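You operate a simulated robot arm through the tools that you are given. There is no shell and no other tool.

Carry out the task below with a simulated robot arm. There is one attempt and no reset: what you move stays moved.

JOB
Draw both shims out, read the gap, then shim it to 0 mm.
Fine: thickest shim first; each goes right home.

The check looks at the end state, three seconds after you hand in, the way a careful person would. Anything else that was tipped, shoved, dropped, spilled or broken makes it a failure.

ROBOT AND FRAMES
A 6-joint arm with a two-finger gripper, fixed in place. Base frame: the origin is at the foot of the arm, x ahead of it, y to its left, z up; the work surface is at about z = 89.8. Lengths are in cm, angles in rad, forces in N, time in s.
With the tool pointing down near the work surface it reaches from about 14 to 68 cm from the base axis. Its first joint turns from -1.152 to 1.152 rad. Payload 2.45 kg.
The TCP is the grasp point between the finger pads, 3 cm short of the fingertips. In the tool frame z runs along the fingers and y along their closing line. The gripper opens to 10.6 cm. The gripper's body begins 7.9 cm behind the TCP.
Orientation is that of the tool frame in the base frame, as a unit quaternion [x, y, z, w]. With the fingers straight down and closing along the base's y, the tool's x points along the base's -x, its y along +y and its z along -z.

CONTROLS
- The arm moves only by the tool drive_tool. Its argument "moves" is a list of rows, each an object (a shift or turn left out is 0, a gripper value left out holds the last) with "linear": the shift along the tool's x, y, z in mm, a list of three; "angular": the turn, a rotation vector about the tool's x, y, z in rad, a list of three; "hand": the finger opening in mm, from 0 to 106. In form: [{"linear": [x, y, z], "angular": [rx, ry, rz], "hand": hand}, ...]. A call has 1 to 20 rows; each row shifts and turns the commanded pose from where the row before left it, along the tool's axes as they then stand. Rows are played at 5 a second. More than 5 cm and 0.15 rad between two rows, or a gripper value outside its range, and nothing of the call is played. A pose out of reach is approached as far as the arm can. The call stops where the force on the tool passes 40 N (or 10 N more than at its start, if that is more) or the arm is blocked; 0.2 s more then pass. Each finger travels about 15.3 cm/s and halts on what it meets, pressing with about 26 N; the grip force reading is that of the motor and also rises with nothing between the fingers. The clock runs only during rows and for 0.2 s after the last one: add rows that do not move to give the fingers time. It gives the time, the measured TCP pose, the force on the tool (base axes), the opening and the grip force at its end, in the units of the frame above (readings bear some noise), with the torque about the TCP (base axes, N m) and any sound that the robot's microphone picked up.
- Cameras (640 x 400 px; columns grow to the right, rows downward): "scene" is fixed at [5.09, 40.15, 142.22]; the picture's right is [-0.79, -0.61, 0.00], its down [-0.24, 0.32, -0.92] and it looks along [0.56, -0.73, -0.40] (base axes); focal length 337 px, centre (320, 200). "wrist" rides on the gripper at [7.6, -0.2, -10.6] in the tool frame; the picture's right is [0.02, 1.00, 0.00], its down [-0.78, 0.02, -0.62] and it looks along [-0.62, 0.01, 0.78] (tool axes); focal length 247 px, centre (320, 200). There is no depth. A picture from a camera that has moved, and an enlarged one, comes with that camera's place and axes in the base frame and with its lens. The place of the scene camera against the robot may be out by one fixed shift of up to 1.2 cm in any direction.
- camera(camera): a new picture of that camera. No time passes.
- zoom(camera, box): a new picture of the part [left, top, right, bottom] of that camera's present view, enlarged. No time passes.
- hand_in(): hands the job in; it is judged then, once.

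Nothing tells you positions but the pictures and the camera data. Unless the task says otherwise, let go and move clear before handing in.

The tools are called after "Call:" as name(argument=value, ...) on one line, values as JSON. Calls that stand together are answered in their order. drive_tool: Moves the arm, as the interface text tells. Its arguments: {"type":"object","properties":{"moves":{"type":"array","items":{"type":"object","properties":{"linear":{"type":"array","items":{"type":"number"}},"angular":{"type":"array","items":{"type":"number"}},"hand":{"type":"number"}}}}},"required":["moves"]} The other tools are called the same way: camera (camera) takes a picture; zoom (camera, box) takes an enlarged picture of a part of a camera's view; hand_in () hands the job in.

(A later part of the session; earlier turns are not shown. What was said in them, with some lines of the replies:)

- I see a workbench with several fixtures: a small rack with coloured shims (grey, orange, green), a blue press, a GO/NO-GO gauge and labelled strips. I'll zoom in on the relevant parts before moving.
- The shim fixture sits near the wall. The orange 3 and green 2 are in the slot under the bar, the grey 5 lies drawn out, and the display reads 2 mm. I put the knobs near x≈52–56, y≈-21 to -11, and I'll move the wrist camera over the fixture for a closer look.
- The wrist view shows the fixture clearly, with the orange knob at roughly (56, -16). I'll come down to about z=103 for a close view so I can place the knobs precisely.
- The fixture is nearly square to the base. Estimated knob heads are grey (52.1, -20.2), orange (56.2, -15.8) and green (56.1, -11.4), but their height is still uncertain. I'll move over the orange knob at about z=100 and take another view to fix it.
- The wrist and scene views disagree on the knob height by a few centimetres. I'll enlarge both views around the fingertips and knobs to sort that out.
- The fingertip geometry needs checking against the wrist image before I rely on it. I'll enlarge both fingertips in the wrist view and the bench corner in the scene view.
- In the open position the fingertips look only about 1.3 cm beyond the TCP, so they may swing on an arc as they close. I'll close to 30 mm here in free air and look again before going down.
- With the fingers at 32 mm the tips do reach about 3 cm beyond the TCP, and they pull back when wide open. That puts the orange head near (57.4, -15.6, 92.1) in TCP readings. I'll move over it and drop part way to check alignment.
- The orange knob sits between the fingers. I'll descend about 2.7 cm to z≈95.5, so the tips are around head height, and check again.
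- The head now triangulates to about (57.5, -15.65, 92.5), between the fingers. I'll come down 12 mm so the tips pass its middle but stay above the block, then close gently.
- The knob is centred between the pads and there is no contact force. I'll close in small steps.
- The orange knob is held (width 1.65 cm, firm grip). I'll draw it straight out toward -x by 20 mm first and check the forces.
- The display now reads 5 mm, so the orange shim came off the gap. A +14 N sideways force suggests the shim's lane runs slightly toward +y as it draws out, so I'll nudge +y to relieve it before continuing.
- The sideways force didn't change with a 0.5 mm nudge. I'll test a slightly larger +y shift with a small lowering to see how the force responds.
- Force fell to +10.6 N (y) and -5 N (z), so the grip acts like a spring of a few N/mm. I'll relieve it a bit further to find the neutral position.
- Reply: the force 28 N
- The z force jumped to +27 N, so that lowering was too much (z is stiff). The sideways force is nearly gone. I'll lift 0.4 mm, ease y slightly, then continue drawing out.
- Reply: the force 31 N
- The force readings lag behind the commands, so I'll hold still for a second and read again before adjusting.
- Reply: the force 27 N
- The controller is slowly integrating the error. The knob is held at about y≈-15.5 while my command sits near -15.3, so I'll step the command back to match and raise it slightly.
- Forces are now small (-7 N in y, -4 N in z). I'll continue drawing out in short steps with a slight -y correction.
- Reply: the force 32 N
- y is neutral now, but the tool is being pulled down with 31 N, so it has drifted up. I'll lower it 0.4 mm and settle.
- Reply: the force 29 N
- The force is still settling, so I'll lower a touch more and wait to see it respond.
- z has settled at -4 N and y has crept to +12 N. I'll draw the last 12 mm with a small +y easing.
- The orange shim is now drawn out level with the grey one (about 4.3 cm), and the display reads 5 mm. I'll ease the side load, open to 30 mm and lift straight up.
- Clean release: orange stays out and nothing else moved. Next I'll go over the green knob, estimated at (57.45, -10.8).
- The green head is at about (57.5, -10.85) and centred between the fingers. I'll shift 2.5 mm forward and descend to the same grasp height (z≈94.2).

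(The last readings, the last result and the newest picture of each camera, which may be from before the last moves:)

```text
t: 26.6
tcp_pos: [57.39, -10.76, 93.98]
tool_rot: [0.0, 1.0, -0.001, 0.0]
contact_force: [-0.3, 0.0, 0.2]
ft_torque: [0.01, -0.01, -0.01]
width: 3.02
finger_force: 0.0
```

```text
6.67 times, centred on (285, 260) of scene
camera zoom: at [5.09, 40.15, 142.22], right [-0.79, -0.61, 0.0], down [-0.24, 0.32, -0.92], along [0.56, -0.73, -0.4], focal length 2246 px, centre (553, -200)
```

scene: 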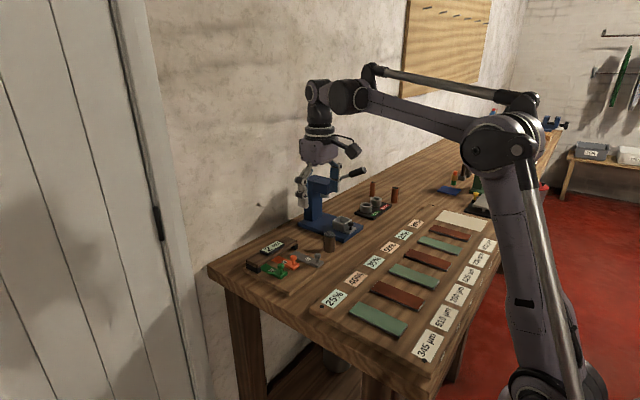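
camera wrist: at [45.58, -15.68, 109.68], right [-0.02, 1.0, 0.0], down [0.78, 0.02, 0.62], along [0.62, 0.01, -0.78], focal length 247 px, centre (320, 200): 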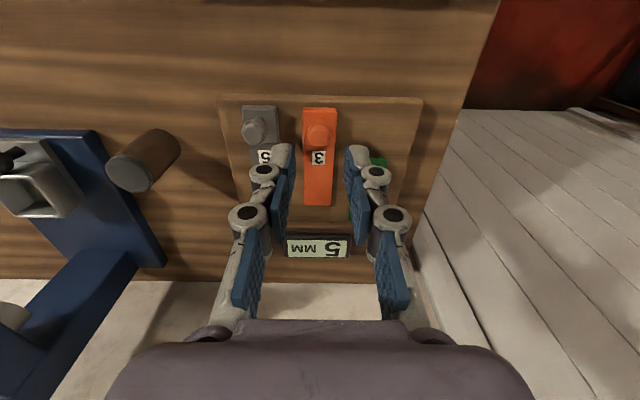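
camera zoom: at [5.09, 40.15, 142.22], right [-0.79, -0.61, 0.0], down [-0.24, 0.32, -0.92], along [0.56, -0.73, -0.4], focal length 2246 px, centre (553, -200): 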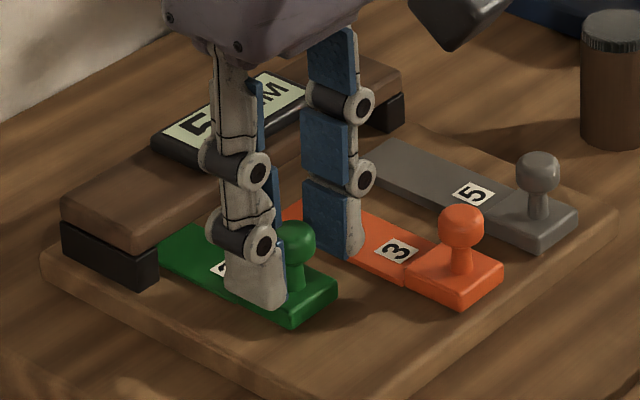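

Centred again with no contact. I'm about 1.5 mm lower than I was on the orange grasp, so I'll raise by that much and close in steps.

Call:
drive_tool(moves=[{"linear": [0, 0, -1.5]}, {}, {"hand": 24}, {"hand": 20}, {"hand": 18}, {"hand": 16}, {"hand": 14}, {}, {}])

Call:
zoom(camera="wrist", box=[240, 100, 400, 220])

```text
t: 28.6
tcp_pos: [57.49, -10.66, 94.29]
tool_rot: [-0.001, 1.0, 0.0, 0.0]
contact_force: [-0.8, 1.9, -3.8]
ft_torque: [0.03, 0.02, 0.02]
width: 1.61
finger_force: 42.0
```

```text
3.33 times, centred on (320, 160) of wrist
camera zoom: at [49.86, -10.94, 104.73], right [-0.02, 1.0, 0.0], down [0.78, 0.02, 0.62], along [0.62, 0.01, -0.78], focal length 823 px, centre (320, 333)
```

zoom: 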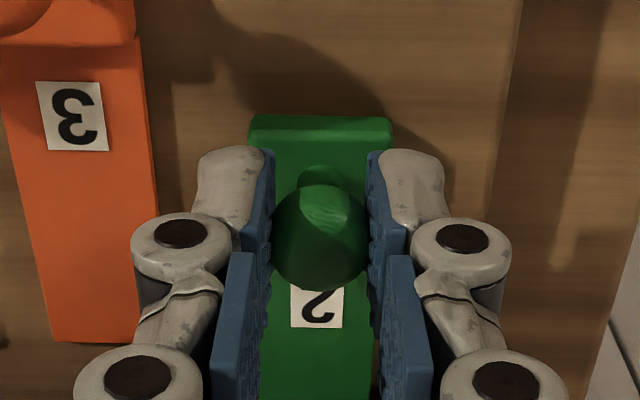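

The green knob is gripped. I'll draw it out in stages, watching the side and vertical forces.

Call:
drive_tool(moves=[{"linear": [3, 0, 0]}, {"linear": [3, 0, 0]}, {"linear": [3, 0, 0]}, {"linear": [3, 0, 0]}, {}, {}])

```text
t: 30.0
tcp_pos: [56.17, -10.61, 94.13]
tool_rot: [0.0, 1.0, 0.0, 0.0]
contact_force: [-1.2, 2.6, -7.7]
ft_torque: [0.08, -0.15, 0.03]
width: 1.61
finger_force: 41.9
```

Forces are small, so I'll continue drawing the green shim out.

Call:
drive_tool(moves=[{"linear": [3, 0, 0.1]}, {"linear": [3, 0, 0]}, {"linear": [3, 0, 0]}, {"linear": [3, 0, 0]}, {"linear": [3, 0, 0]}, {}, {}])

Call:
zoom(camera="scene", box=[250, 220, 330, 290])

```text
t: 31.6
tcp_pos: [54.87, -10.67, 94.21]
tool_rot: [-0.001, 1.0, -0.001, 0.0]
contact_force: [-0.1, 1.2, 3.0]
ft_torque: [0.04, -0.11, 0.07]
width: 1.63
finger_force: 42.1
```

```text
5.71 times, centred on (290, 255) of scene
camera zoom: at [5.08, 40.16, 142.22], right [-0.79, -0.61, 0.0], down [-0.24, 0.32, -0.92], along [0.56, -0.73, -0.4], focal length 1925 px, centre (491, -114)
```

zoom: 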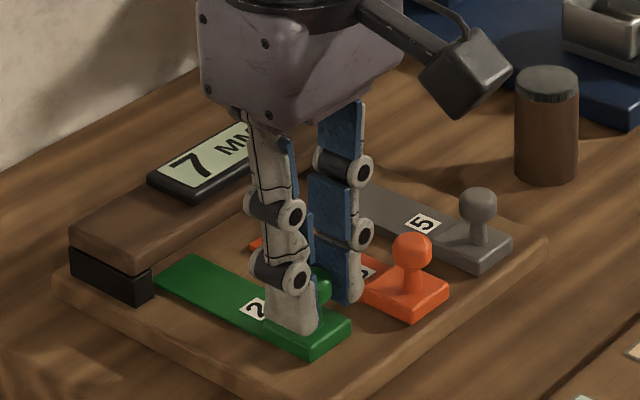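

The display now shows 7 mm, as expected. I'll draw green the remaining ~16 mm so it sits level with the others.

Call:
drive_tool(moves=[{"linear": [3, 0, 0]}, {"linear": [3, 0, 0]}, {"linear": [3, 0, 0]}, {"linear": [3, 0, 0]}, {"linear": [3, 0, 0]}, {"linear": [1.5, 0, 0]}, {}, {}])

Call:
zoom(camera="scene", box=[250, 220, 330, 290])

Call:
camera(camera="wrist")

```text
t: 33.4
tcp_pos: [53.01, -10.64, 94.23]
tool_rot: [-0.001, 1.0, 0.001, 0.0]
contact_force: [0.1, 0.6, 13.6]
ft_torque: [0.04, -0.08, 0.04]
width: 1.61
finger_force: 42.5
```

```text
5.71 times, centred on (290, 255) of scene
camera zoom: at [5.06, 40.16, 142.22], right [-0.79, -0.61, 0.0], down [-0.24, 0.32, -0.92], along [0.56, -0.73, -0.4], focal length 1925 px, centre (491, -114)
```

zoom: 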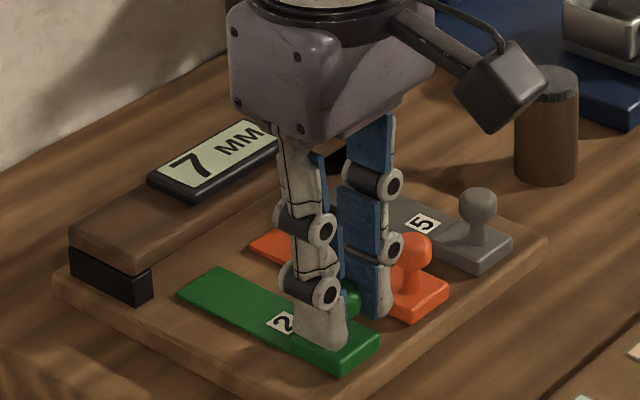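

```text
taken
camera wrist: at [45.46, -10.94, 104.68], right [-0.02, 1.0, 0.0], down [0.78, 0.02, 0.62], along [0.62, 0.01, -0.78], focal length 247 px, centre (320, 200)
```

wrist: 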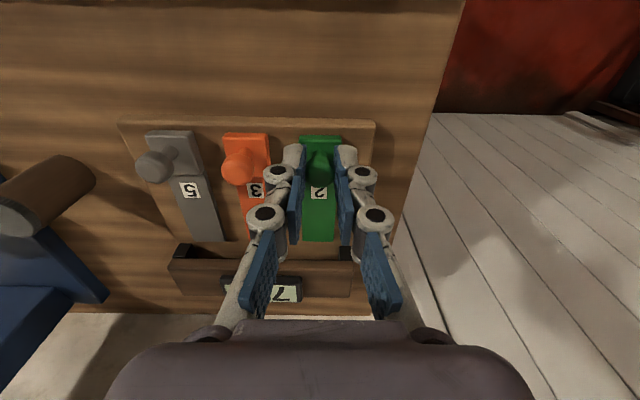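

Both shims are out and the gap reads 7 mm, so 5 + 2 closes it: grey first, then green, with orange left out. I'll release green and lift.

Call:
drive_tool(moves=[{"linear": [0, 0, -0.2]}, {}, {"hand": 24}, {"hand": 30}, {}, {"linear": [0, 0, -10]}, {"linear": [0, 0, -20]}, {"linear": [0, 0, -20]}, {}, {}])

Call:
zoom(camera="scene", box=[250, 220, 330, 290])

Call:
camera(camera="wrist")

```text
t: 35.6
tcp_pos: [53.28, -10.67, 99.29]
tool_rot: [0.0, 1.0, -0.001, 0.001]
contact_force: [-0.4, -0.5, 0.9]
ft_torque: [0.01, 0.01, -0.01]
width: 2.98
finger_force: 0.0
```

```text
5.71 times, centred on (290, 255) of scene
camera zoom: at [5.09, 40.15, 142.22], right [-0.79, -0.61, 0.0], down [-0.24, 0.32, -0.92], along [0.56, -0.73, -0.4], focal length 1925 px, centre (491, -114)
```

zoom: 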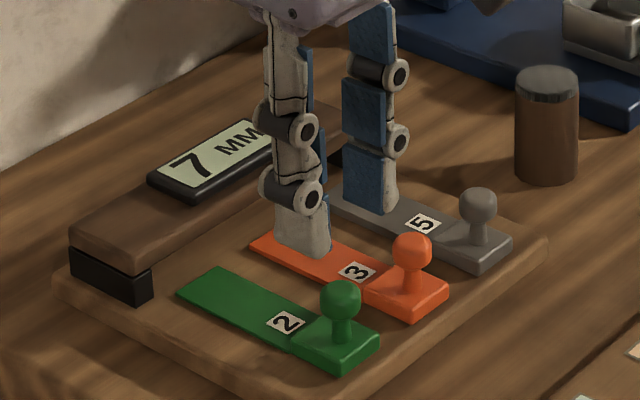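

```text
taken
camera wrist: at [45.55, -10.88, 109.76], right [-0.02, 1.0, 0.0], down [0.78, 0.02, 0.62], along [0.62, 0.01, -0.78], focal length 247 px, centre (320, 200)
```

wrist: 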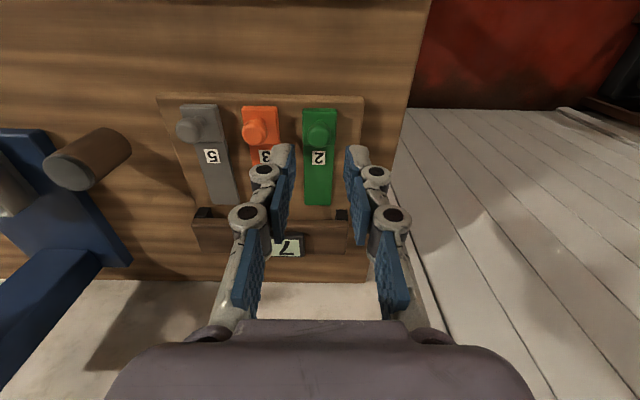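

Release was clean. Now I'll travel above the knobs (tips well clear) to the grey knob at about (53.05, -20.35).

Call:
drive_tool(moves=[{"linear": [0, -24, 0]}, {"linear": [0, -24, 0]}, {"linear": [0, -24, 0]}, {"linear": [0, -24, 0]}, {}, {}])

Call:
camera(camera="wrist")

Call:
zoom(camera="wrist", box=[240, 80, 400, 200])

Call:
zoom(camera="scene", box=[250, 210, 340, 290])

```text
t: 37.0
tcp_pos: [53.05, -20.23, 99.35]
tool_rot: [0.0, 1.0, -0.001, 0.0]
contact_force: [1.1, 0.0, 0.4]
ft_torque: [0.03, -0.01, -0.02]
width: 3.01
finger_force: 0.1
```

```text
taken
camera wrist: at [45.44, -20.55, 109.82], right [-0.02, 1.0, 0.0], down [0.78, 0.02, 0.62], along [0.62, 0.01, -0.78], focal length 247 px, centre (320, 200)
```

wrist: 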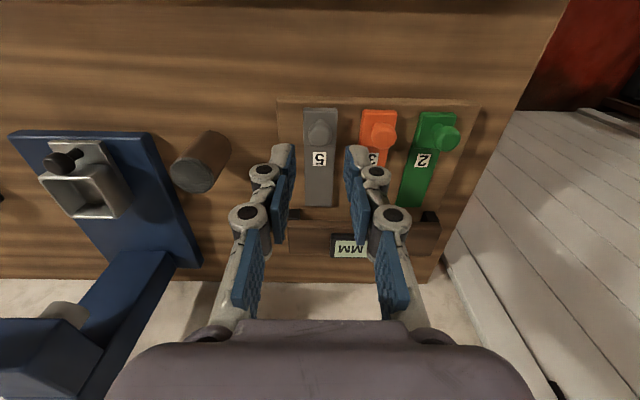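

```text
3.33 times, centred on (320, 140) of wrist
camera zoom: at [45.44, -20.55, 109.82], right [-0.02, 1.0, 0.0], down [0.78, 0.02, 0.62], along [0.62, 0.01, -0.78], focal length 823 px, centre (320, 400)
```

zoom: 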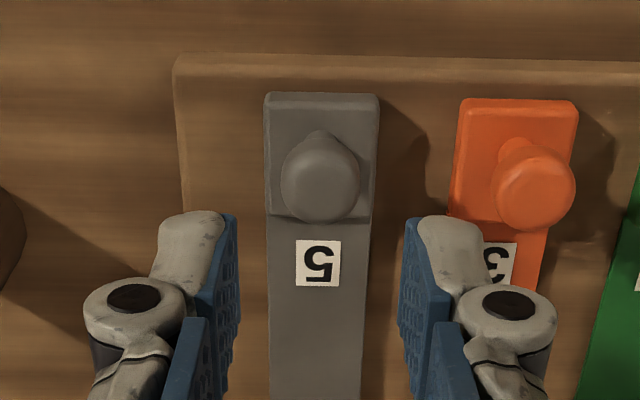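

```text
5.00 times, centred on (295, 250) of scene
camera zoom: at [5.09, 40.15, 142.22], right [-0.79, -0.61, 0.0], down [-0.24, 0.32, -0.92], along [0.56, -0.73, -0.4], focal length 1684 px, centre (445, -50)
```

zoom: 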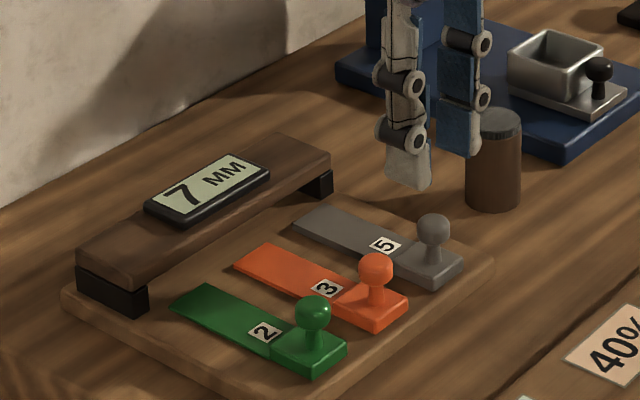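

The grey knob is centred between the fingers. I'll descend to grasp height in small steps.

Call:
drive_tool(moves=[{"linear": [0, 0, 10]}, {"linear": [0, 0, 10]}, {"linear": [0, 0, 10]}, {}, {"linear": [0, 0, 7]}, {"linear": [0, 0, 7]}, {"linear": [0, 0, 6.5]}, {}, {}])

Call:
zoom(camera="wrist", box=[240, 100, 400, 220])

Call:
zoom(camera="scene", box=[255, 220, 335, 280])

```text
t: 39.0
tcp_pos: [53.17, -20.37, 94.16]
tool_rot: [0.001, 1.0, 0.0, 0.0]
contact_force: [-0.3, 1.1, 0.0]
ft_torque: [0.01, -0.03, -0.02]
width: 2.99
finger_force: 0.0
```

```text
3.33 times, centred on (320, 160) of wrist
camera zoom: at [45.47, -20.58, 104.68], right [-0.02, 1.0, 0.0], down [0.78, 0.02, 0.62], along [0.62, 0.01, -0.78], focal length 823 px, centre (320, 333)
```

zoom: 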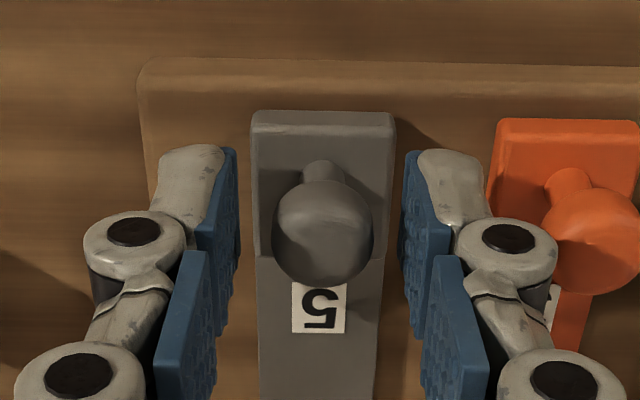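

```text
6.67 times, centred on (295, 250) of scene
camera zoom: at [5.09, 40.15, 142.22], right [-0.79, -0.61, 0.0], down [-0.24, 0.32, -0.92], along [0.56, -0.73, -0.4], focal length 2246 px, centre (487, -133)
```

zoom: 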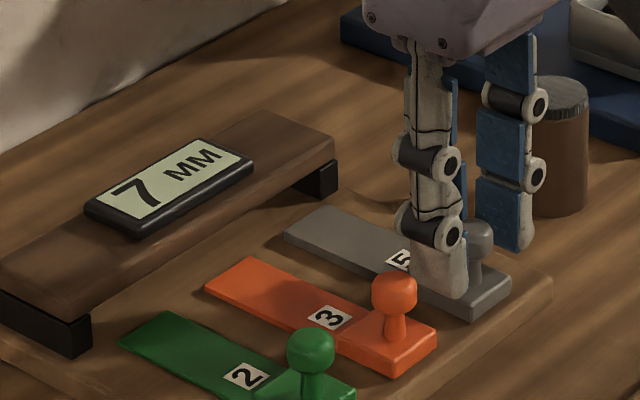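

It is well centred with no contact. I'll shift back 1 mm and close on the grey knob.

Call:
drive_tool(moves=[{"linear": [1.2, 0, 0]}, {}, {"hand": 24}, {"hand": 20}, {"hand": 18}, {"hand": 16}, {"hand": 14}, {}, {}])

Call:
zoom(camera="wrist", box=[240, 100, 400, 220])

```text
t: 41.0
tcp_pos: [53.01, -20.32, 94.03]
tool_rot: [-0.001, 1.0, 0.0, -0.001]
contact_force: [0.4, 2.0, -3.6]
ft_torque: [0.04, 0.01, 0.02]
width: 1.6
finger_force: 41.7
```

```text
3.33 times, centred on (320, 160) of wrist
camera zoom: at [45.33, -20.54, 104.66], right [-0.02, 1.0, 0.0], down [0.78, 0.02, 0.62], along [0.62, 0.01, -0.78], focal length 823 px, centre (320, 333)
```

zoom: 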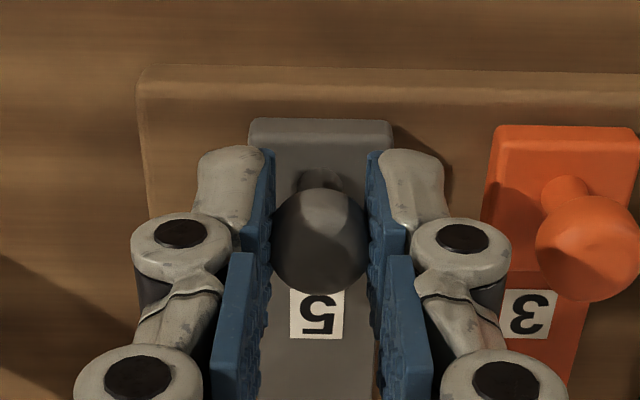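

Grey is gripped. I'll push it straight in toward +x in stages, watching the forces.

Call:
drive_tool(moves=[{"linear": [-3, 0, 0]}, {"linear": [-3, 0, 0]}, {"linear": [-3, 0, 0]}, {"linear": [-3, 0, 0]}, {}, {}])

Call:
zoom(camera="scene", box=[255, 220, 335, 280])

```text
t: 42.4
tcp_pos: [54.14, -20.33, 94.14]
tool_rot: [-0.001, 1.0, -0.001, 0.0]
contact_force: [0.5, 5.2, -5.7]
ft_torque: [0.08, 0.09, 0.03]
width: 1.61
finger_force: 42.0
```

```text
6.67 times, centred on (295, 250) of scene
camera zoom: at [5.1, 40.16, 142.22], right [-0.79, -0.61, 0.0], down [-0.24, 0.32, -0.92], along [0.56, -0.73, -0.4], focal length 2246 px, centre (487, -133)
```

zoom: 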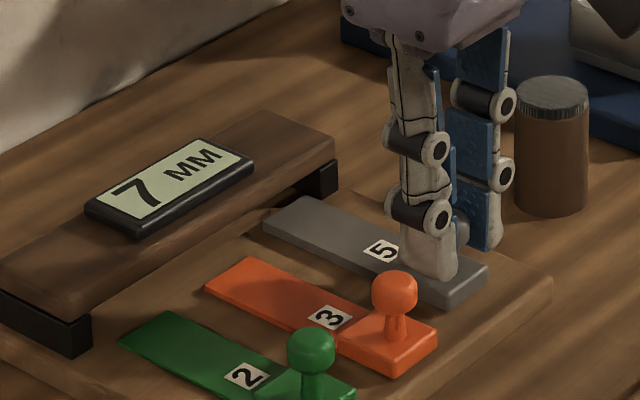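

Grey is sliding in smoothly with low forces. I'll continue inward.

Call:
drive_tool(moves=[{"linear": [-3, 0.2, 0.1]}, {"linear": [-3, 0, 0]}, {"linear": [-3, 0, 0]}, {"linear": [-3, 0, 0]}, {}, {}])

```text
t: 43.8
tcp_pos: [55.33, -20.18, 94.14]
tool_rot: [0.001, 1.0, -0.001, 0.0]
contact_force: [0.4, -4.3, -6.6]
ft_torque: [-0.1, 0.08, -0.09]
width: 1.62
finger_force: 42.0
```

Forces remain small, so I'll push another 12 mm and then look.

Call:
drive_tool(moves=[{"linear": [-3, -0.1, 0.1]}, {"linear": [-3, 0, 0]}, {"linear": [-3, 0, 0]}, {"linear": [-3, 0, 0]}, {}, {}])

Call:
zoom(camera="scene", box=[255, 220, 335, 280])

Call:
zoom(camera="wrist", box=[220, 90, 460, 280])

```text
t: 45.2
tcp_pos: [56.55, -20.29, 94.2]
tool_rot: [0.0, 1.0, 0.0, 0.0]
contact_force: [0.4, -1.0, -8.2]
ft_torque: [0.01, 0.07, -0.01]
width: 1.61
finger_force: 42.1
```

```text
6.67 times, centred on (295, 250) of scene
camera zoom: at [5.1, 40.15, 142.22], right [-0.79, -0.61, 0.0], down [-0.24, 0.32, -0.92], along [0.56, -0.73, -0.4], focal length 2246 px, centre (487, -133)
```

zoom: 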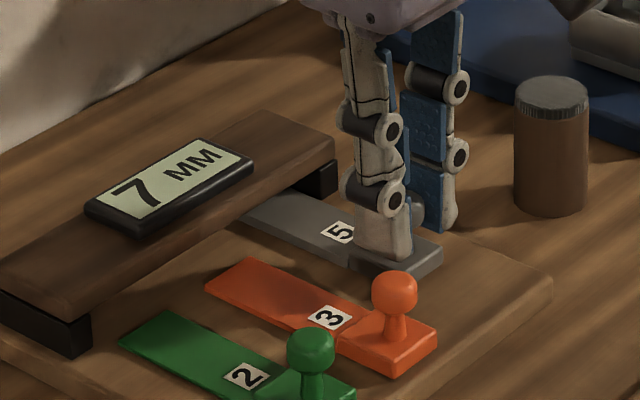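

```text
2.11 times, centred on (340, 185) of wrist
camera zoom: at [48.9, -20.54, 104.65], right [-0.02, 1.0, 0.0], down [0.78, 0.02, 0.62], along [0.62, 0.01, -0.78], focal length 520 px, centre (278, 232)
```

zoom: 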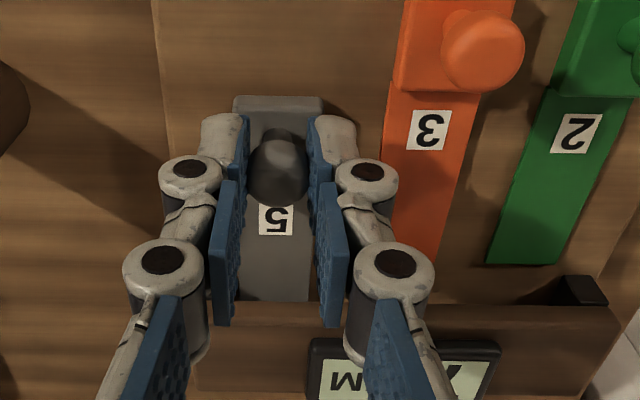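

Display still reads 7 with grey partly in at x≈56.55. I'll go on slowly in 1.5 mm steps toward home (other shims were home near 57.4).

Call:
drive_tool(moves=[{"linear": [-1.5, 0, 0.1]}, {"linear": [-1.5, 0, 0]}, {"linear": [-1.5, 0, 0]}, {"linear": [-1.5, 0, 0]}, {}, {}])

Call:
zoom(camera="scene", box=[255, 220, 335, 280])

```text
t: 46.6
tcp_pos: [57.18, -20.32, 94.13]
tool_rot: [-0.001, 1.0, 0.0, 0.001]
contact_force: [0.3, -0.2, -13.2]
ft_torque: [0.01, 0.1, 0.02]
width: 1.61
finger_force: 42.4
```

```text
6.67 times, centred on (295, 250) of scene
camera zoom: at [5.11, 40.15, 142.22], right [-0.79, -0.61, 0.0], down [-0.24, 0.32, -0.92], along [0.56, -0.73, -0.4], focal length 2246 px, centre (487, -133)
```

zoom: 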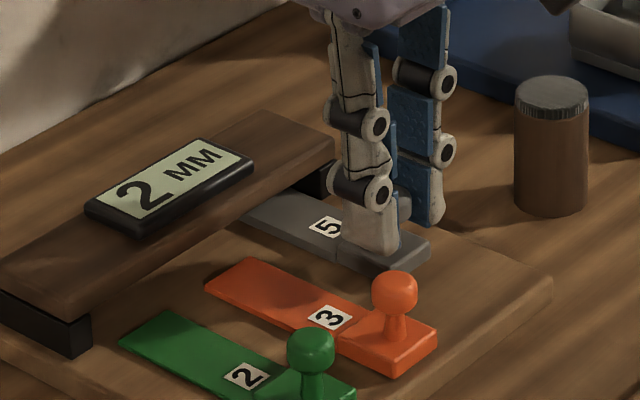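

The display dropped to 2 mm, so grey now counts. It must go right home, so I'll keep pushing 1 mm at a time until it stops.

Call:
drive_tool(moves=[{"linear": [-1, 0, 0.2]}, {"linear": [-1, 0, 0]}, {"linear": [-1, 0, 0]}, {}, {}])

```text
t: 47.8
tcp_pos: [57.55, -20.35, 94.13]
tool_rot: [0.0, 1.0, -0.001, 0.0]
contact_force: [-1.0, 0.8, -4.1]
ft_torque: [0.02, 0.12, 0.0]
width: 1.6
finger_force: 42.1
```

No stop felt yet at x≈57.5. I'll continue gently.

Call:
drive_tool(moves=[{"linear": [-0.7, 0, 0]}, {"linear": [-0.7, 0, 0]}, {}, {}])

Call:
zoom(camera="scene", box=[255, 220, 335, 280])

Call:
zoom(camera="wrist", box=[220, 90, 460, 280])

```text
t: 48.8
tcp_pos: [57.47, -20.24, 94.12]
tool_rot: [0.0, 1.0, -0.001, -0.001]
contact_force: [-7.1, 1.3, -6.1]
ft_torque: [0.04, 0.27, -0.01]
width: 1.62
finger_force: 41.4
```

```text
6.67 times, centred on (295, 250) of scene
camera zoom: at [5.08, 40.16, 142.22], right [-0.79, -0.61, 0.0], down [-0.24, 0.32, -0.92], along [0.56, -0.73, -0.4], focal length 2246 px, centre (487, -133)
```

zoom: 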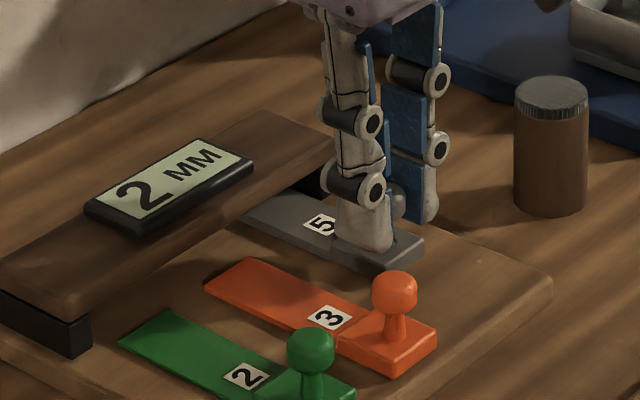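

```text
2.11 times, centred on (340, 185) of wrist
camera zoom: at [49.92, -20.54, 104.66], right [-0.02, 1.0, 0.0], down [0.78, 0.02, 0.62], along [0.62, 0.01, -0.78], focal length 520 px, centre (278, 232)
```

zoom: 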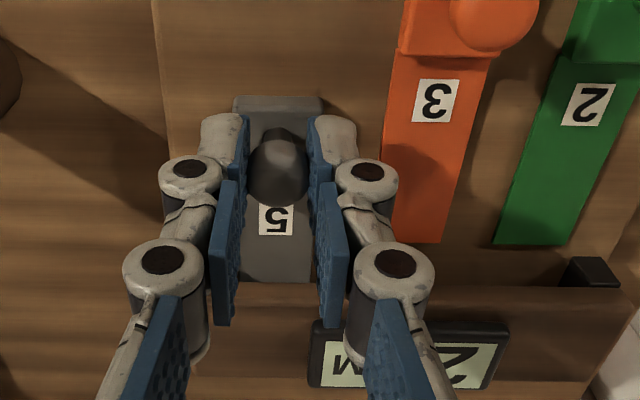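

An opposing x force (-7 N) has appeared at x≈57.5, matching where the other shims were home. I'll press 1 mm more to confirm it's against the stop.

Call:
drive_tool(moves=[{"linear": [-0.7, 0, 0]}, {"linear": [-0.7, 0, 0]}, {}, {}])

```text
t: 49.8
tcp_pos: [57.68, -20.33, 94.25]
tool_rot: [0.0, 1.0, 0.0, -0.001]
contact_force: [-16.3, 4.5, -17.2]
ft_torque: [0.1, 0.19, -0.02]
width: 1.62
finger_force: 41.9
```

The force rises without movement, so grey is home. I'll relax the push slightly while keeping light inward pressure, then check before releasing.

Call:
drive_tool(moves=[{"linear": [0.6, 0, 0.2]}, {}, {}])

```text
t: 50.6
tcp_pos: [57.63, -20.3, 94.07]
tool_rot: [0.0, 1.0, 0.0, -0.002]
contact_force: [-13.9, -0.2, -5.9]
ft_torque: [0.02, 0.57, 0.05]
width: 1.64
finger_force: 42.2
```

Call:
drive_tool(moves=[{"linear": [0.5, 0, 0]}, {}, {"hand": 24}, {"hand": 30}, {}, {"linear": [0, 0, -10]}, {"linear": [0, 0, -20]}, {"linear": [0, 0, -20]}, {}, {}])

Call:
zoom(camera="scene", box=[250, 210, 340, 290])

Call:
camera(camera="wrist")

```text
t: 52.8
tcp_pos: [57.71, -20.37, 99.06]
tool_rot: [0.0, 1.0, -0.001, 0.0]
contact_force: [-0.5, -0.3, -0.3]
ft_torque: [0.01, 0.0, -0.02]
width: 3.01
finger_force: 0.0
```

```text
5.00 times, centred on (295, 250) of scene
camera zoom: at [5.09, 40.15, 142.22], right [-0.79, -0.61, 0.0], down [-0.24, 0.32, -0.92], along [0.56, -0.73, -0.4], focal length 1684 px, centre (445, -50)
```

zoom: 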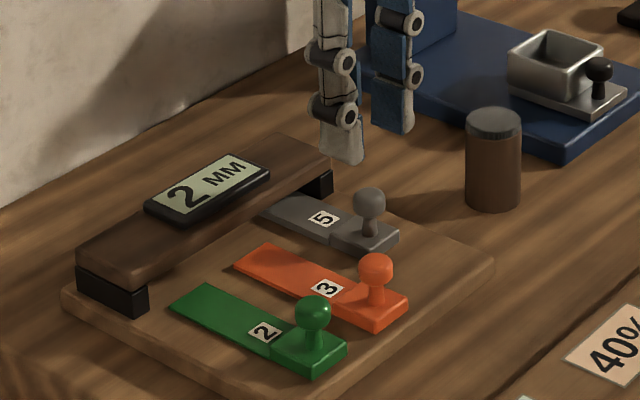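

```text
taken
camera wrist: at [49.99, -20.55, 109.67], right [-0.02, 1.0, 0.0], down [0.78, 0.02, 0.62], along [0.62, 0.01, -0.78], focal length 247 px, centre (320, 200)
```

wrist: 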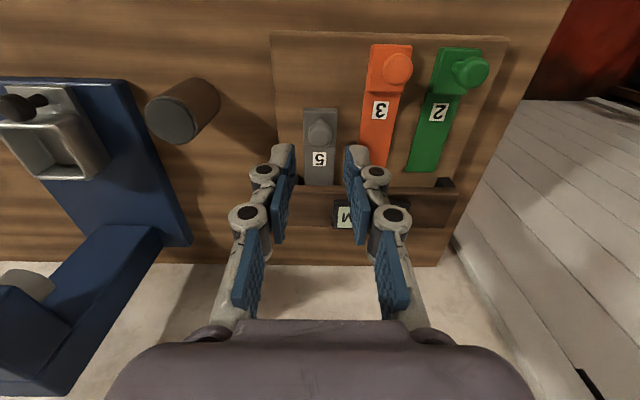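

Grey is home and released, and the display reads 2 mm. Now I'll return above the green knob at (53.1, -10.65).

Call:
drive_tool(moves=[{"linear": [15, 0, 0]}, {"linear": [15, 0, 0]}, {"linear": [15, 12, 0]}, {"linear": [0.5, 24, 0]}, {"linear": [0, 24, 0]}, {"linear": [0, 24, 0]}, {"linear": [0, 13, 0]}, {}, {}, {}])

Call:
zoom(camera="wrist", box=[240, 80, 400, 200])

Call:
zoom(camera="scene", box=[250, 210, 340, 290])

```text
t: 55.0
tcp_pos: [52.98, -10.69, 98.98]
tool_rot: [0.0, 1.0, -0.002, 0.0]
contact_force: [-0.2, -0.2, -0.1]
ft_torque: [-0.02, 0.0, 0.0]
width: 3.0
finger_force: 0.1
```

```text
3.33 times, centred on (320, 140) of wrist
camera zoom: at [45.44, -10.82, 109.52], right [-0.02, 1.0, 0.0], down [0.78, 0.02, 0.62], along [0.62, 0.01, -0.78], focal length 823 px, centre (320, 400)
```

zoom: 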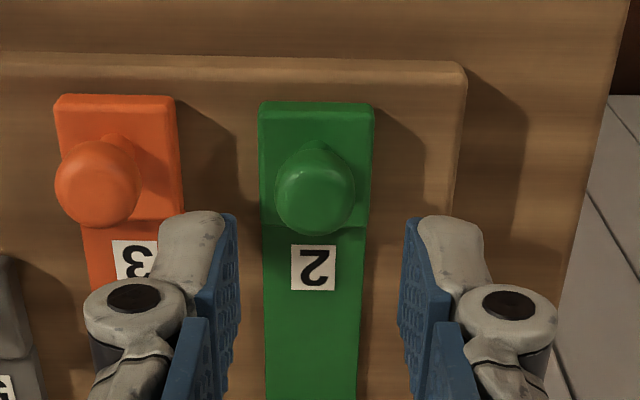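

```text
5.00 times, centred on (295, 250) of scene
camera zoom: at [5.09, 40.15, 142.22], right [-0.79, -0.61, 0.0], down [-0.24, 0.32, -0.92], along [0.56, -0.73, -0.4], focal length 1684 px, centre (445, -50)
```

zoom: 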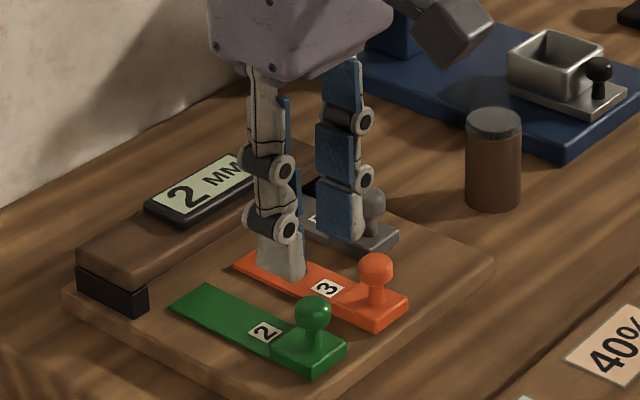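

Green's head is about 1 mm to the -y side of centre. I'll correct that and descend to grasp height.

Call:
drive_tool(moves=[{"linear": [0, -1.1, 10]}, {"linear": [0, 0, 10]}, {"linear": [0, 0, 8]}, {}, {"linear": [0, 0, 7]}, {"linear": [0, 0, 7]}, {"linear": [0, 0, 5]}, {}, {}])

Call:
zoom(camera="wrist", box=[240, 100, 400, 220])

Call:
zoom(camera="scene", box=[255, 225, 335, 285])

```text
t: 57.0
tcp_pos: [53.22, -10.66, 94.29]
tool_rot: [0.0, 1.0, -0.001, 0.0]
contact_force: [0.9, 0.9, -0.2]
ft_torque: [-0.02, 0.02, 0.02]
width: 2.99
finger_force: 0.0
```

```text
3.33 times, centred on (320, 160) of wrist
camera zoom: at [45.48, -10.93, 104.88], right [-0.02, 1.0, 0.0], down [0.78, 0.02, 0.62], along [0.62, 0.01, -0.78], focal length 823 px, centre (320, 333)
```

zoom: 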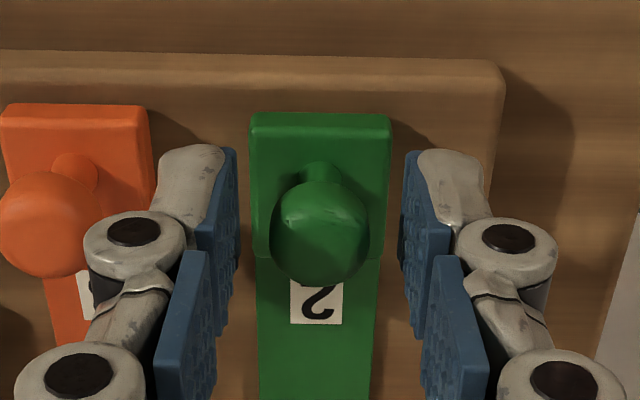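

```text
6.67 times, centred on (295, 255) of scene
camera zoom: at [5.09, 40.15, 142.22], right [-0.79, -0.61, 0.0], down [-0.24, 0.32, -0.92], along [0.56, -0.73, -0.4], focal length 2246 px, centre (487, -167)
```

zoom: 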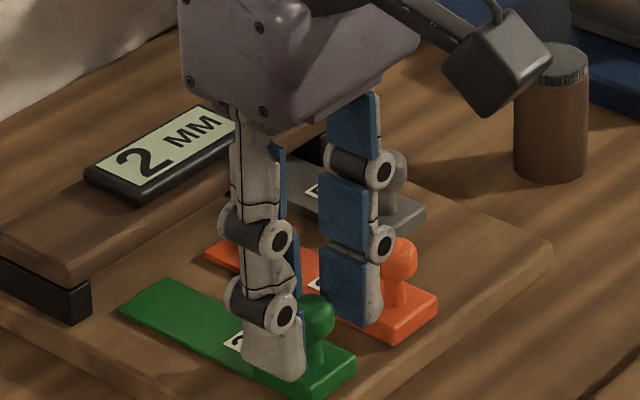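

Well centred with no contact. I'll lower 1.5 mm to match the earlier grasp height and close on green.

Call:
drive_tool(moves=[{"linear": [0.8, 0, 1.7]}, {}, {"hand": 24}, {"hand": 20}, {"hand": 18}, {"hand": 16}, {"hand": 14}, {}, {}])

Call:
zoom(camera="wrist", box=[240, 100, 400, 220])

```text
t: 59.0
tcp_pos: [52.91, -10.7, 94.19]
tool_rot: [0.0, 1.0, -0.001, 0.0]
contact_force: [0.0, -3.3, -3.1]
ft_torque: [-0.07, 0.0, -0.02]
width: 1.65
finger_force: 42.1
```

```text
3.33 times, centred on (320, 160) of wrist
camera zoom: at [45.34, -10.93, 104.66], right [-0.02, 1.0, 0.0], down [0.78, 0.02, 0.62], along [0.62, 0.01, -0.78], focal length 823 px, centre (320, 333)
```

zoom: 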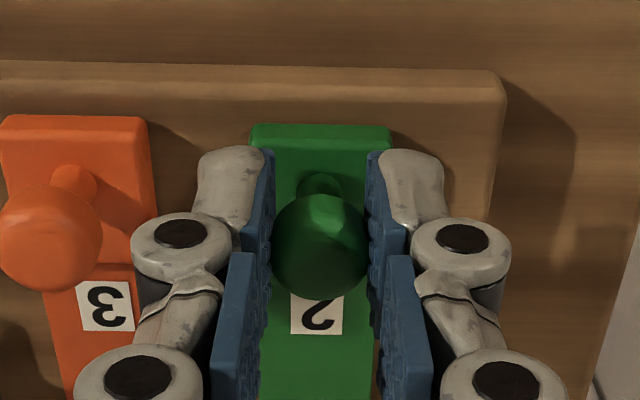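

Green is gripped with low forces. I'll push it in toward +x in stages, as with grey.

Call:
drive_tool(moves=[{"linear": [-3, -0.2, 0.1]}, {"linear": [-3, 0, 0]}, {"linear": [-3, 0, 0]}, {"linear": [-3, 0, 0]}, {}, {}])

```text
t: 60.4
tcp_pos: [54.27, -10.72, 94.16]
tool_rot: [0.0, 1.0, 0.001, 0.0]
contact_force: [0.4, 4.9, -35.3]
ft_torque: [0.03, 0.13, 0.03]
width: 1.62
finger_force: 41.9
```

The tool is being pulled down with 35 N, so the path is drifting slightly high. I'll lower 0.5 mm and let it settle before going on.

Call:
drive_tool(moves=[{"linear": [0, 0, 0.5]}, {}, {}, {}])

```text
t: 61.4
tcp_pos: [54.23, -10.67, 94.13]
tool_rot: [0.0, 1.0, 0.0, 0.0]
contact_force: [0.3, 6.0, -30.0]
ft_torque: [0.18, 0.04, -0.01]
width: 1.61
finger_force: 41.7
```

Call:
drive_tool(moves=[{"linear": [0, 0.2, 0.4]}, {}, {}, {}])

Call:
zoom(camera="scene", box=[255, 225, 335, 285])

```text
t: 62.4
tcp_pos: [54.3, -10.65, 94.29]
tool_rot: [0.0, 1.0, 0.0, 0.0]
contact_force: [-0.2, 7.8, -20.7]
ft_torque: [0.22, 0.09, -0.02]
width: 1.62
finger_force: 41.9
```

```text
6.67 times, centred on (295, 255) of scene
camera zoom: at [5.12, 40.17, 142.21], right [-0.79, -0.61, 0.0], down [-0.24, 0.32, -0.92], along [0.56, -0.73, -0.4], focal length 2246 px, centre (487, -167)
```

zoom: 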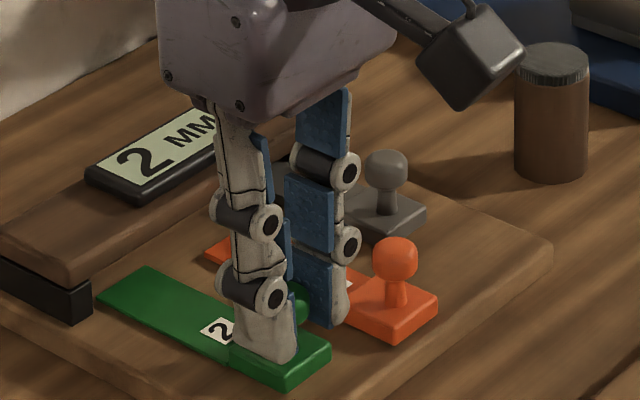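

The vertical load is dropping (-21 N). I'll lower a little more while continuing inward.

Call:
drive_tool(moves=[{"linear": [-2, 0.2, 0.2]}, {"linear": [-2, 0, 0]}, {"linear": [-2, 0, 0]}, {}, {}])

```text
t: 63.6
tcp_pos: [54.73, -10.78, 94.12]
tool_rot: [0.0, 1.0, 0.0, 0.0]
contact_force: [-1.0, 7.8, -17.5]
ft_torque: [0.13, 0.11, 0.07]
width: 1.61
finger_force: 42.4
```

Call:
drive_tool(moves=[{"linear": [-3, 0.3, 0.1]}, {"linear": [-3, 0, 0]}, {"linear": [-3, 0, 0]}, {}, {}])

Call:
zoom(camera="scene", box=[255, 225, 335, 285])

```text
t: 64.8
tcp_pos: [55.61, -10.75, 94.1]
tool_rot: [0.002, 1.0, -0.001, 0.0]
contact_force: [-0.8, 2.8, 2.6]
ft_torque: [0.08, 0.11, 0.02]
width: 1.59
finger_force: 42.1
```

```text
6.67 times, centred on (295, 255) of scene
camera zoom: at [5.08, 40.16, 142.22], right [-0.79, -0.61, 0.0], down [-0.24, 0.32, -0.92], along [0.56, -0.73, -0.4], focal length 2246 px, centre (487, -167)
```

zoom: 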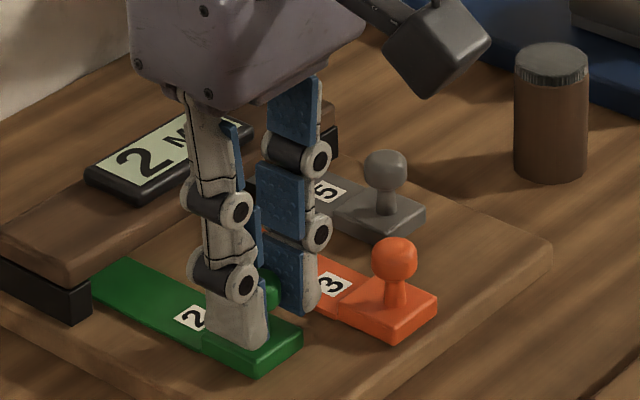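

Forces are now close to zero, with green at x≈55.6. I'll continue 10 mm inward.

Call:
drive_tool(moves=[{"linear": [-2.5, 0, 0]}, {"linear": [-2.5, 0, 0]}, {"linear": [-2.5, 0, 0]}, {"linear": [-2.5, 0, 0]}, {}, {}])

Call:
zoom(camera="scene", box=[255, 225, 335, 285])

```text
t: 66.2
tcp_pos: [56.76, -10.73, 94.21]
tool_rot: [0.001, 1.0, -0.001, 0.0]
contact_force: [0.0, -6.6, 19.3]
ft_torque: [-0.14, -0.02, -0.02]
width: 1.63
finger_force: 42.4
```

```text
6.67 times, centred on (295, 255) of scene
camera zoom: at [5.05, 40.14, 142.22], right [-0.79, -0.61, 0.0], down [-0.24, 0.32, -0.92], along [0.56, -0.73, -0.4], focal length 2246 px, centre (487, -167)
```

zoom: 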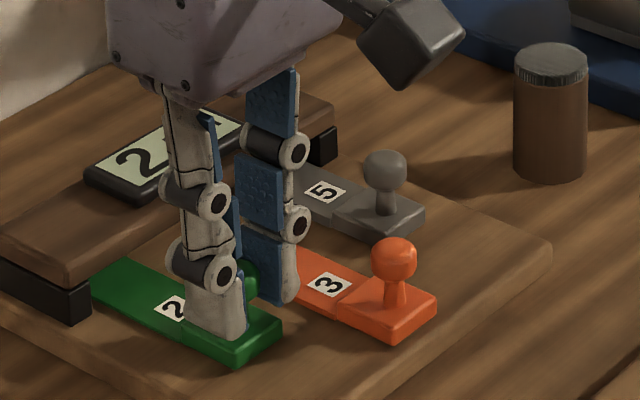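

z has swung to +19 N, so I'll lift 0.4 mm and continue in 1 mm steps toward home.

Call:
drive_tool(moves=[{"linear": [0, -0.2, -0.4]}, {"linear": [-1, 0, -0.1]}, {"linear": [-1, 0, 0]}, {"linear": [-1, 0, 0]}, {}, {}])

Call:
zoom(camera="scene", box=[255, 225, 335, 285])

```text
t: 67.6
tcp_pos: [57.07, -10.62, 94.2]
tool_rot: [0.0, 1.0, -0.002, -0.001]
contact_force: [0.5, -5.8, -3.0]
ft_torque: [-0.16, 0.03, -0.05]
width: 1.65
finger_force: 41.9
```

```text
6.67 times, centred on (295, 255) of scene
camera zoom: at [5.09, 40.13, 142.22], right [-0.79, -0.61, 0.0], down [-0.24, 0.32, -0.92], along [0.56, -0.73, -0.4], focal length 2246 px, centre (487, -167)
```

zoom: 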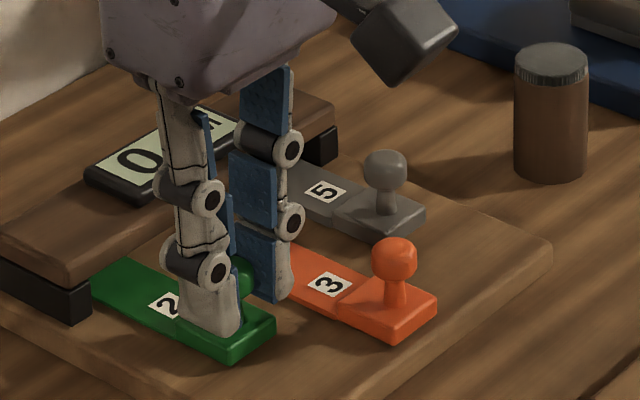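

The display reads 0, but green still has to go fully home. I'll keep pressing in 1 mm steps until I feel the stop.

Call:
drive_tool(moves=[{"linear": [-1, -0.2, 0]}, {"linear": [-1, 0, 0]}, {"linear": [-1, 0, 0]}, {}, {}])

```text
t: 68.8
tcp_pos: [57.37, -10.69, 94.07]
tool_rot: [0.0, 1.0, 0.0, -0.001]
contact_force: [-0.4, -7.3, -7.2]
ft_torque: [-0.1, 0.04, 0.03]
width: 1.62
finger_force: 42.3
```

Call:
drive_tool(moves=[{"linear": [-0.7, -0.2, 0]}, {"linear": [-0.7, 0, 0]}, {}, {}])

```text
t: 69.8
tcp_pos: [57.44, -10.71, 94.15]
tool_rot: [0.0, 1.0, -0.001, -0.001]
contact_force: [-5.5, -5.6, -1.4]
ft_torque: [-0.1, 0.3, -0.03]
width: 1.65
finger_force: 41.5
```

An opposing force is beginning (-5.5 N) at x≈57.45. I'll press a bit more to confirm the stop.

Call:
drive_tool(moves=[{"linear": [-0.7, 0, 0]}, {"linear": [-0.7, 0, 0]}, {}, {}])

Call:
zoom(camera="scene", box=[255, 225, 335, 285])

```text
t: 70.8
tcp_pos: [57.43, -10.71, 94.16]
tool_rot: [0.0, 1.0, -0.001, -0.001]
contact_force: [-14.3, -3.2, -3.5]
ft_torque: [-0.08, 0.4, -0.05]
width: 1.6
finger_force: 41.9
```

```text
6.67 times, centred on (295, 255) of scene
camera zoom: at [5.06, 40.14, 142.22], right [-0.79, -0.61, 0.0], down [-0.24, 0.32, -0.92], along [0.56, -0.73, -0.4], focal length 2246 px, centre (487, -167)
```

zoom: 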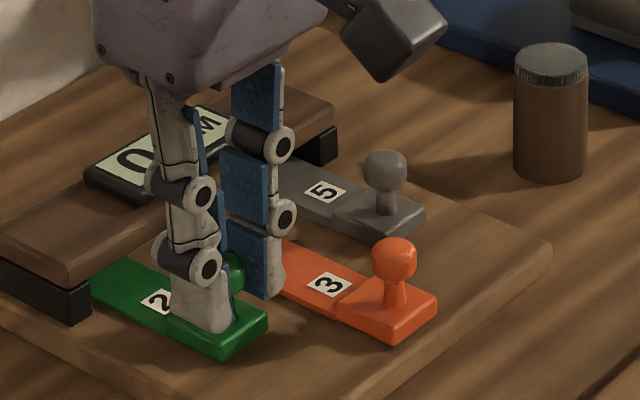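

The x force rose to -14 N with no further travel, so green is home. I'll relax the push slightly, open, and lift straight up.

Call:
drive_tool(moves=[{"linear": [1.0, 0, 0]}, {}, {"hand": 24}, {"hand": 30}, {}, {"linear": [0, 0, -10]}, {"linear": [0, 0, -20]}, {"linear": [0, 0, -30]}, {"linear": [0, 0, -30]}, {}, {}])

Call:
zoom(camera="scene", box=[250, 210, 340, 290])

Call:
camera(camera="wrist")

Call:
zoom(camera="wrist", box=[200, 80, 400, 240])

```text
t: 73.2
tcp_pos: [57.45, -10.71, 103.1]
tool_rot: [-0.001, 1.0, -0.001, 0.0]
contact_force: [0.4, -0.4, -0.1]
ft_torque: [-0.03, -0.02, -0.04]
width: 3.01
finger_force: 0.1
```

```text
5.00 times, centred on (295, 250) of scene
camera zoom: at [5.09, 40.15, 142.22], right [-0.79, -0.61, 0.0], down [-0.24, 0.32, -0.92], along [0.56, -0.73, -0.4], focal length 1684 px, centre (445, -50)
```

zoom: 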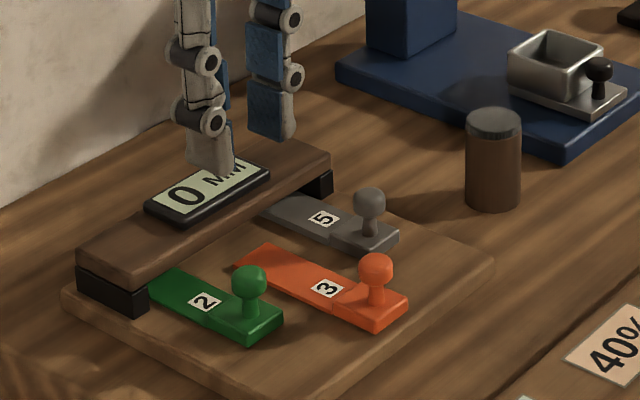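

```text
taken
camera wrist: at [49.89, -10.89, 113.65], right [-0.02, 1.0, 0.0], down [0.78, 0.02, 0.62], along [0.62, 0.01, -0.78], focal length 247 px, centre (320, 200)
```

wrist: 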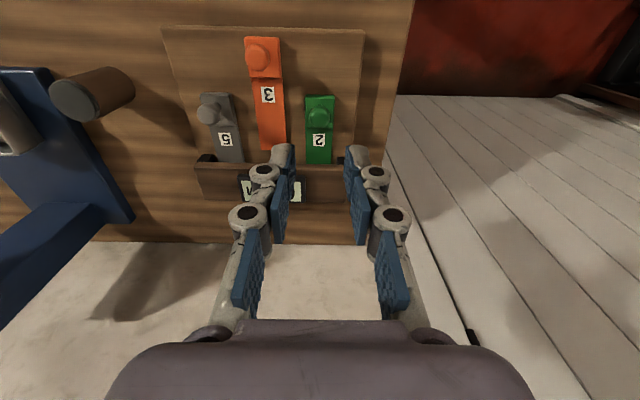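

```text
2.50 times, centred on (300, 160) of wrist
camera zoom: at [49.89, -10.89, 113.65], right [-0.02, 1.0, 0.0], down [0.78, 0.02, 0.62], along [0.62, 0.01, -0.78], focal length 617 px, centre (370, 300)
```

zoom: 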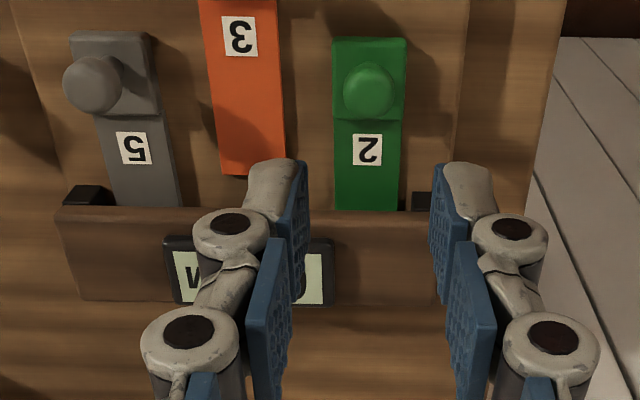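

The display reads 0 mm, both chosen shims are home and orange is out. I'll move the arm clear (up and back) and take a final check.

Call:
drive_tool(moves=[{"linear": [0, 0, -30]}, {"linear": [30, 0, -30]}, {"linear": [40, -10, -20]}, {"linear": [40, -10, 0]}, {"linear": [40, -10, 0]}, {}, {}, {}])

Call:
zoom(camera="scene", box=[250, 220, 330, 290])

Call:
camera(camera="scene")

Call:
camera(camera="wrist")

Call:
zoom(camera="wrist", box=[220, 100, 480, 280])

```text
t: 75.0
tcp_pos: [42.37, -13.73, 111.23]
tool_rot: [0.0, 1.0, -0.001, 0.0]
contact_force: [0.5, -0.5, -0.3]
ft_torque: [0.05, 0.0, 0.04]
width: 3.01
finger_force: 0.1
```

```text
5.71 times, centred on (290, 255) of scene
camera zoom: at [5.09, 40.15, 142.22], right [-0.79, -0.61, 0.0], down [-0.24, 0.32, -0.92], along [0.56, -0.73, -0.4], focal length 1925 px, centre (491, -114)
```

zoom: 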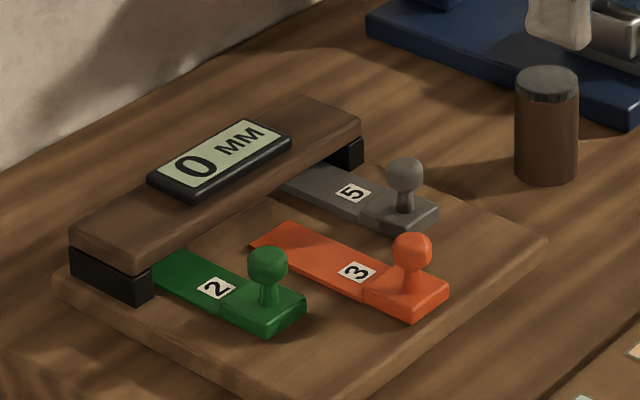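

```text
taken
```

scene: 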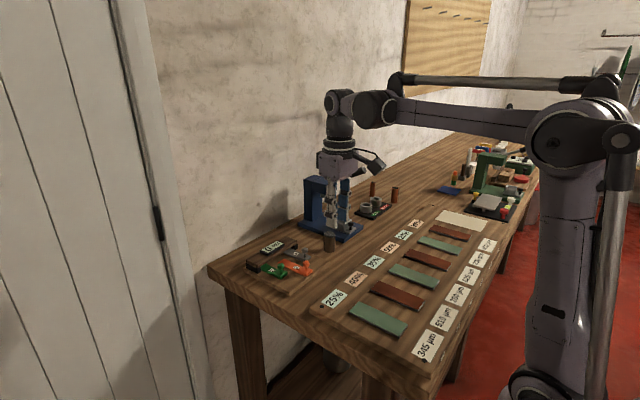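

```text
taken
camera wrist: at [34.85, -13.98, 121.73], right [-0.02, 1.0, 0.0], down [0.78, 0.02, 0.62], along [0.62, 0.01, -0.78], focal length 247 px, centre (320, 200)
```

wrist: 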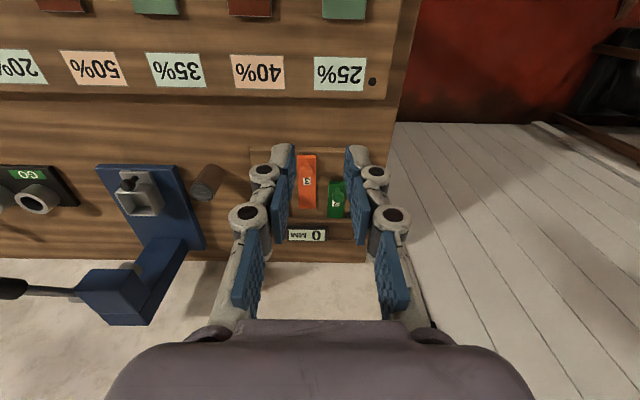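

```text
2.22 times, centred on (350, 190) of wrist
camera zoom: at [34.85, -13.98, 121.73], right [-0.02, 1.0, 0.0], down [0.78, 0.02, 0.62], along [0.62, 0.01, -0.78], focal length 549 px, centre (253, 222)
```

zoom: 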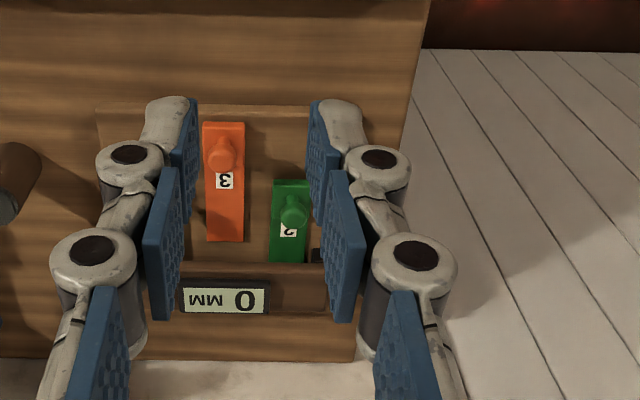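

The display reads 0 mm, with grey 5 and green 2 home (green is back exactly where it started) and orange 3 drawn out. Nothing else has moved and the arm is clear, so I'm handing in.

Call:
hand_in()

```text
The job is handed in.
```

The gap is shimmed to 0 mm, and I've handed the job in. I haven't seen the check's verdict.

- **Drawing out:** I drew out the orange 3 and the green 2. The display went from 2 to 5 to 7 mm, so the open gap is 7 mm.
- **Shimming:** I put in the grey 5 first, then the green 2. I pressed each until it met its stop with no further travel.
- **Left out:** The orange 3 stays drawn out on the board.

In the last pictures the display read 0 mm and nothing else on the bench looked disturbed. The gripper had let go and the arm was clear.
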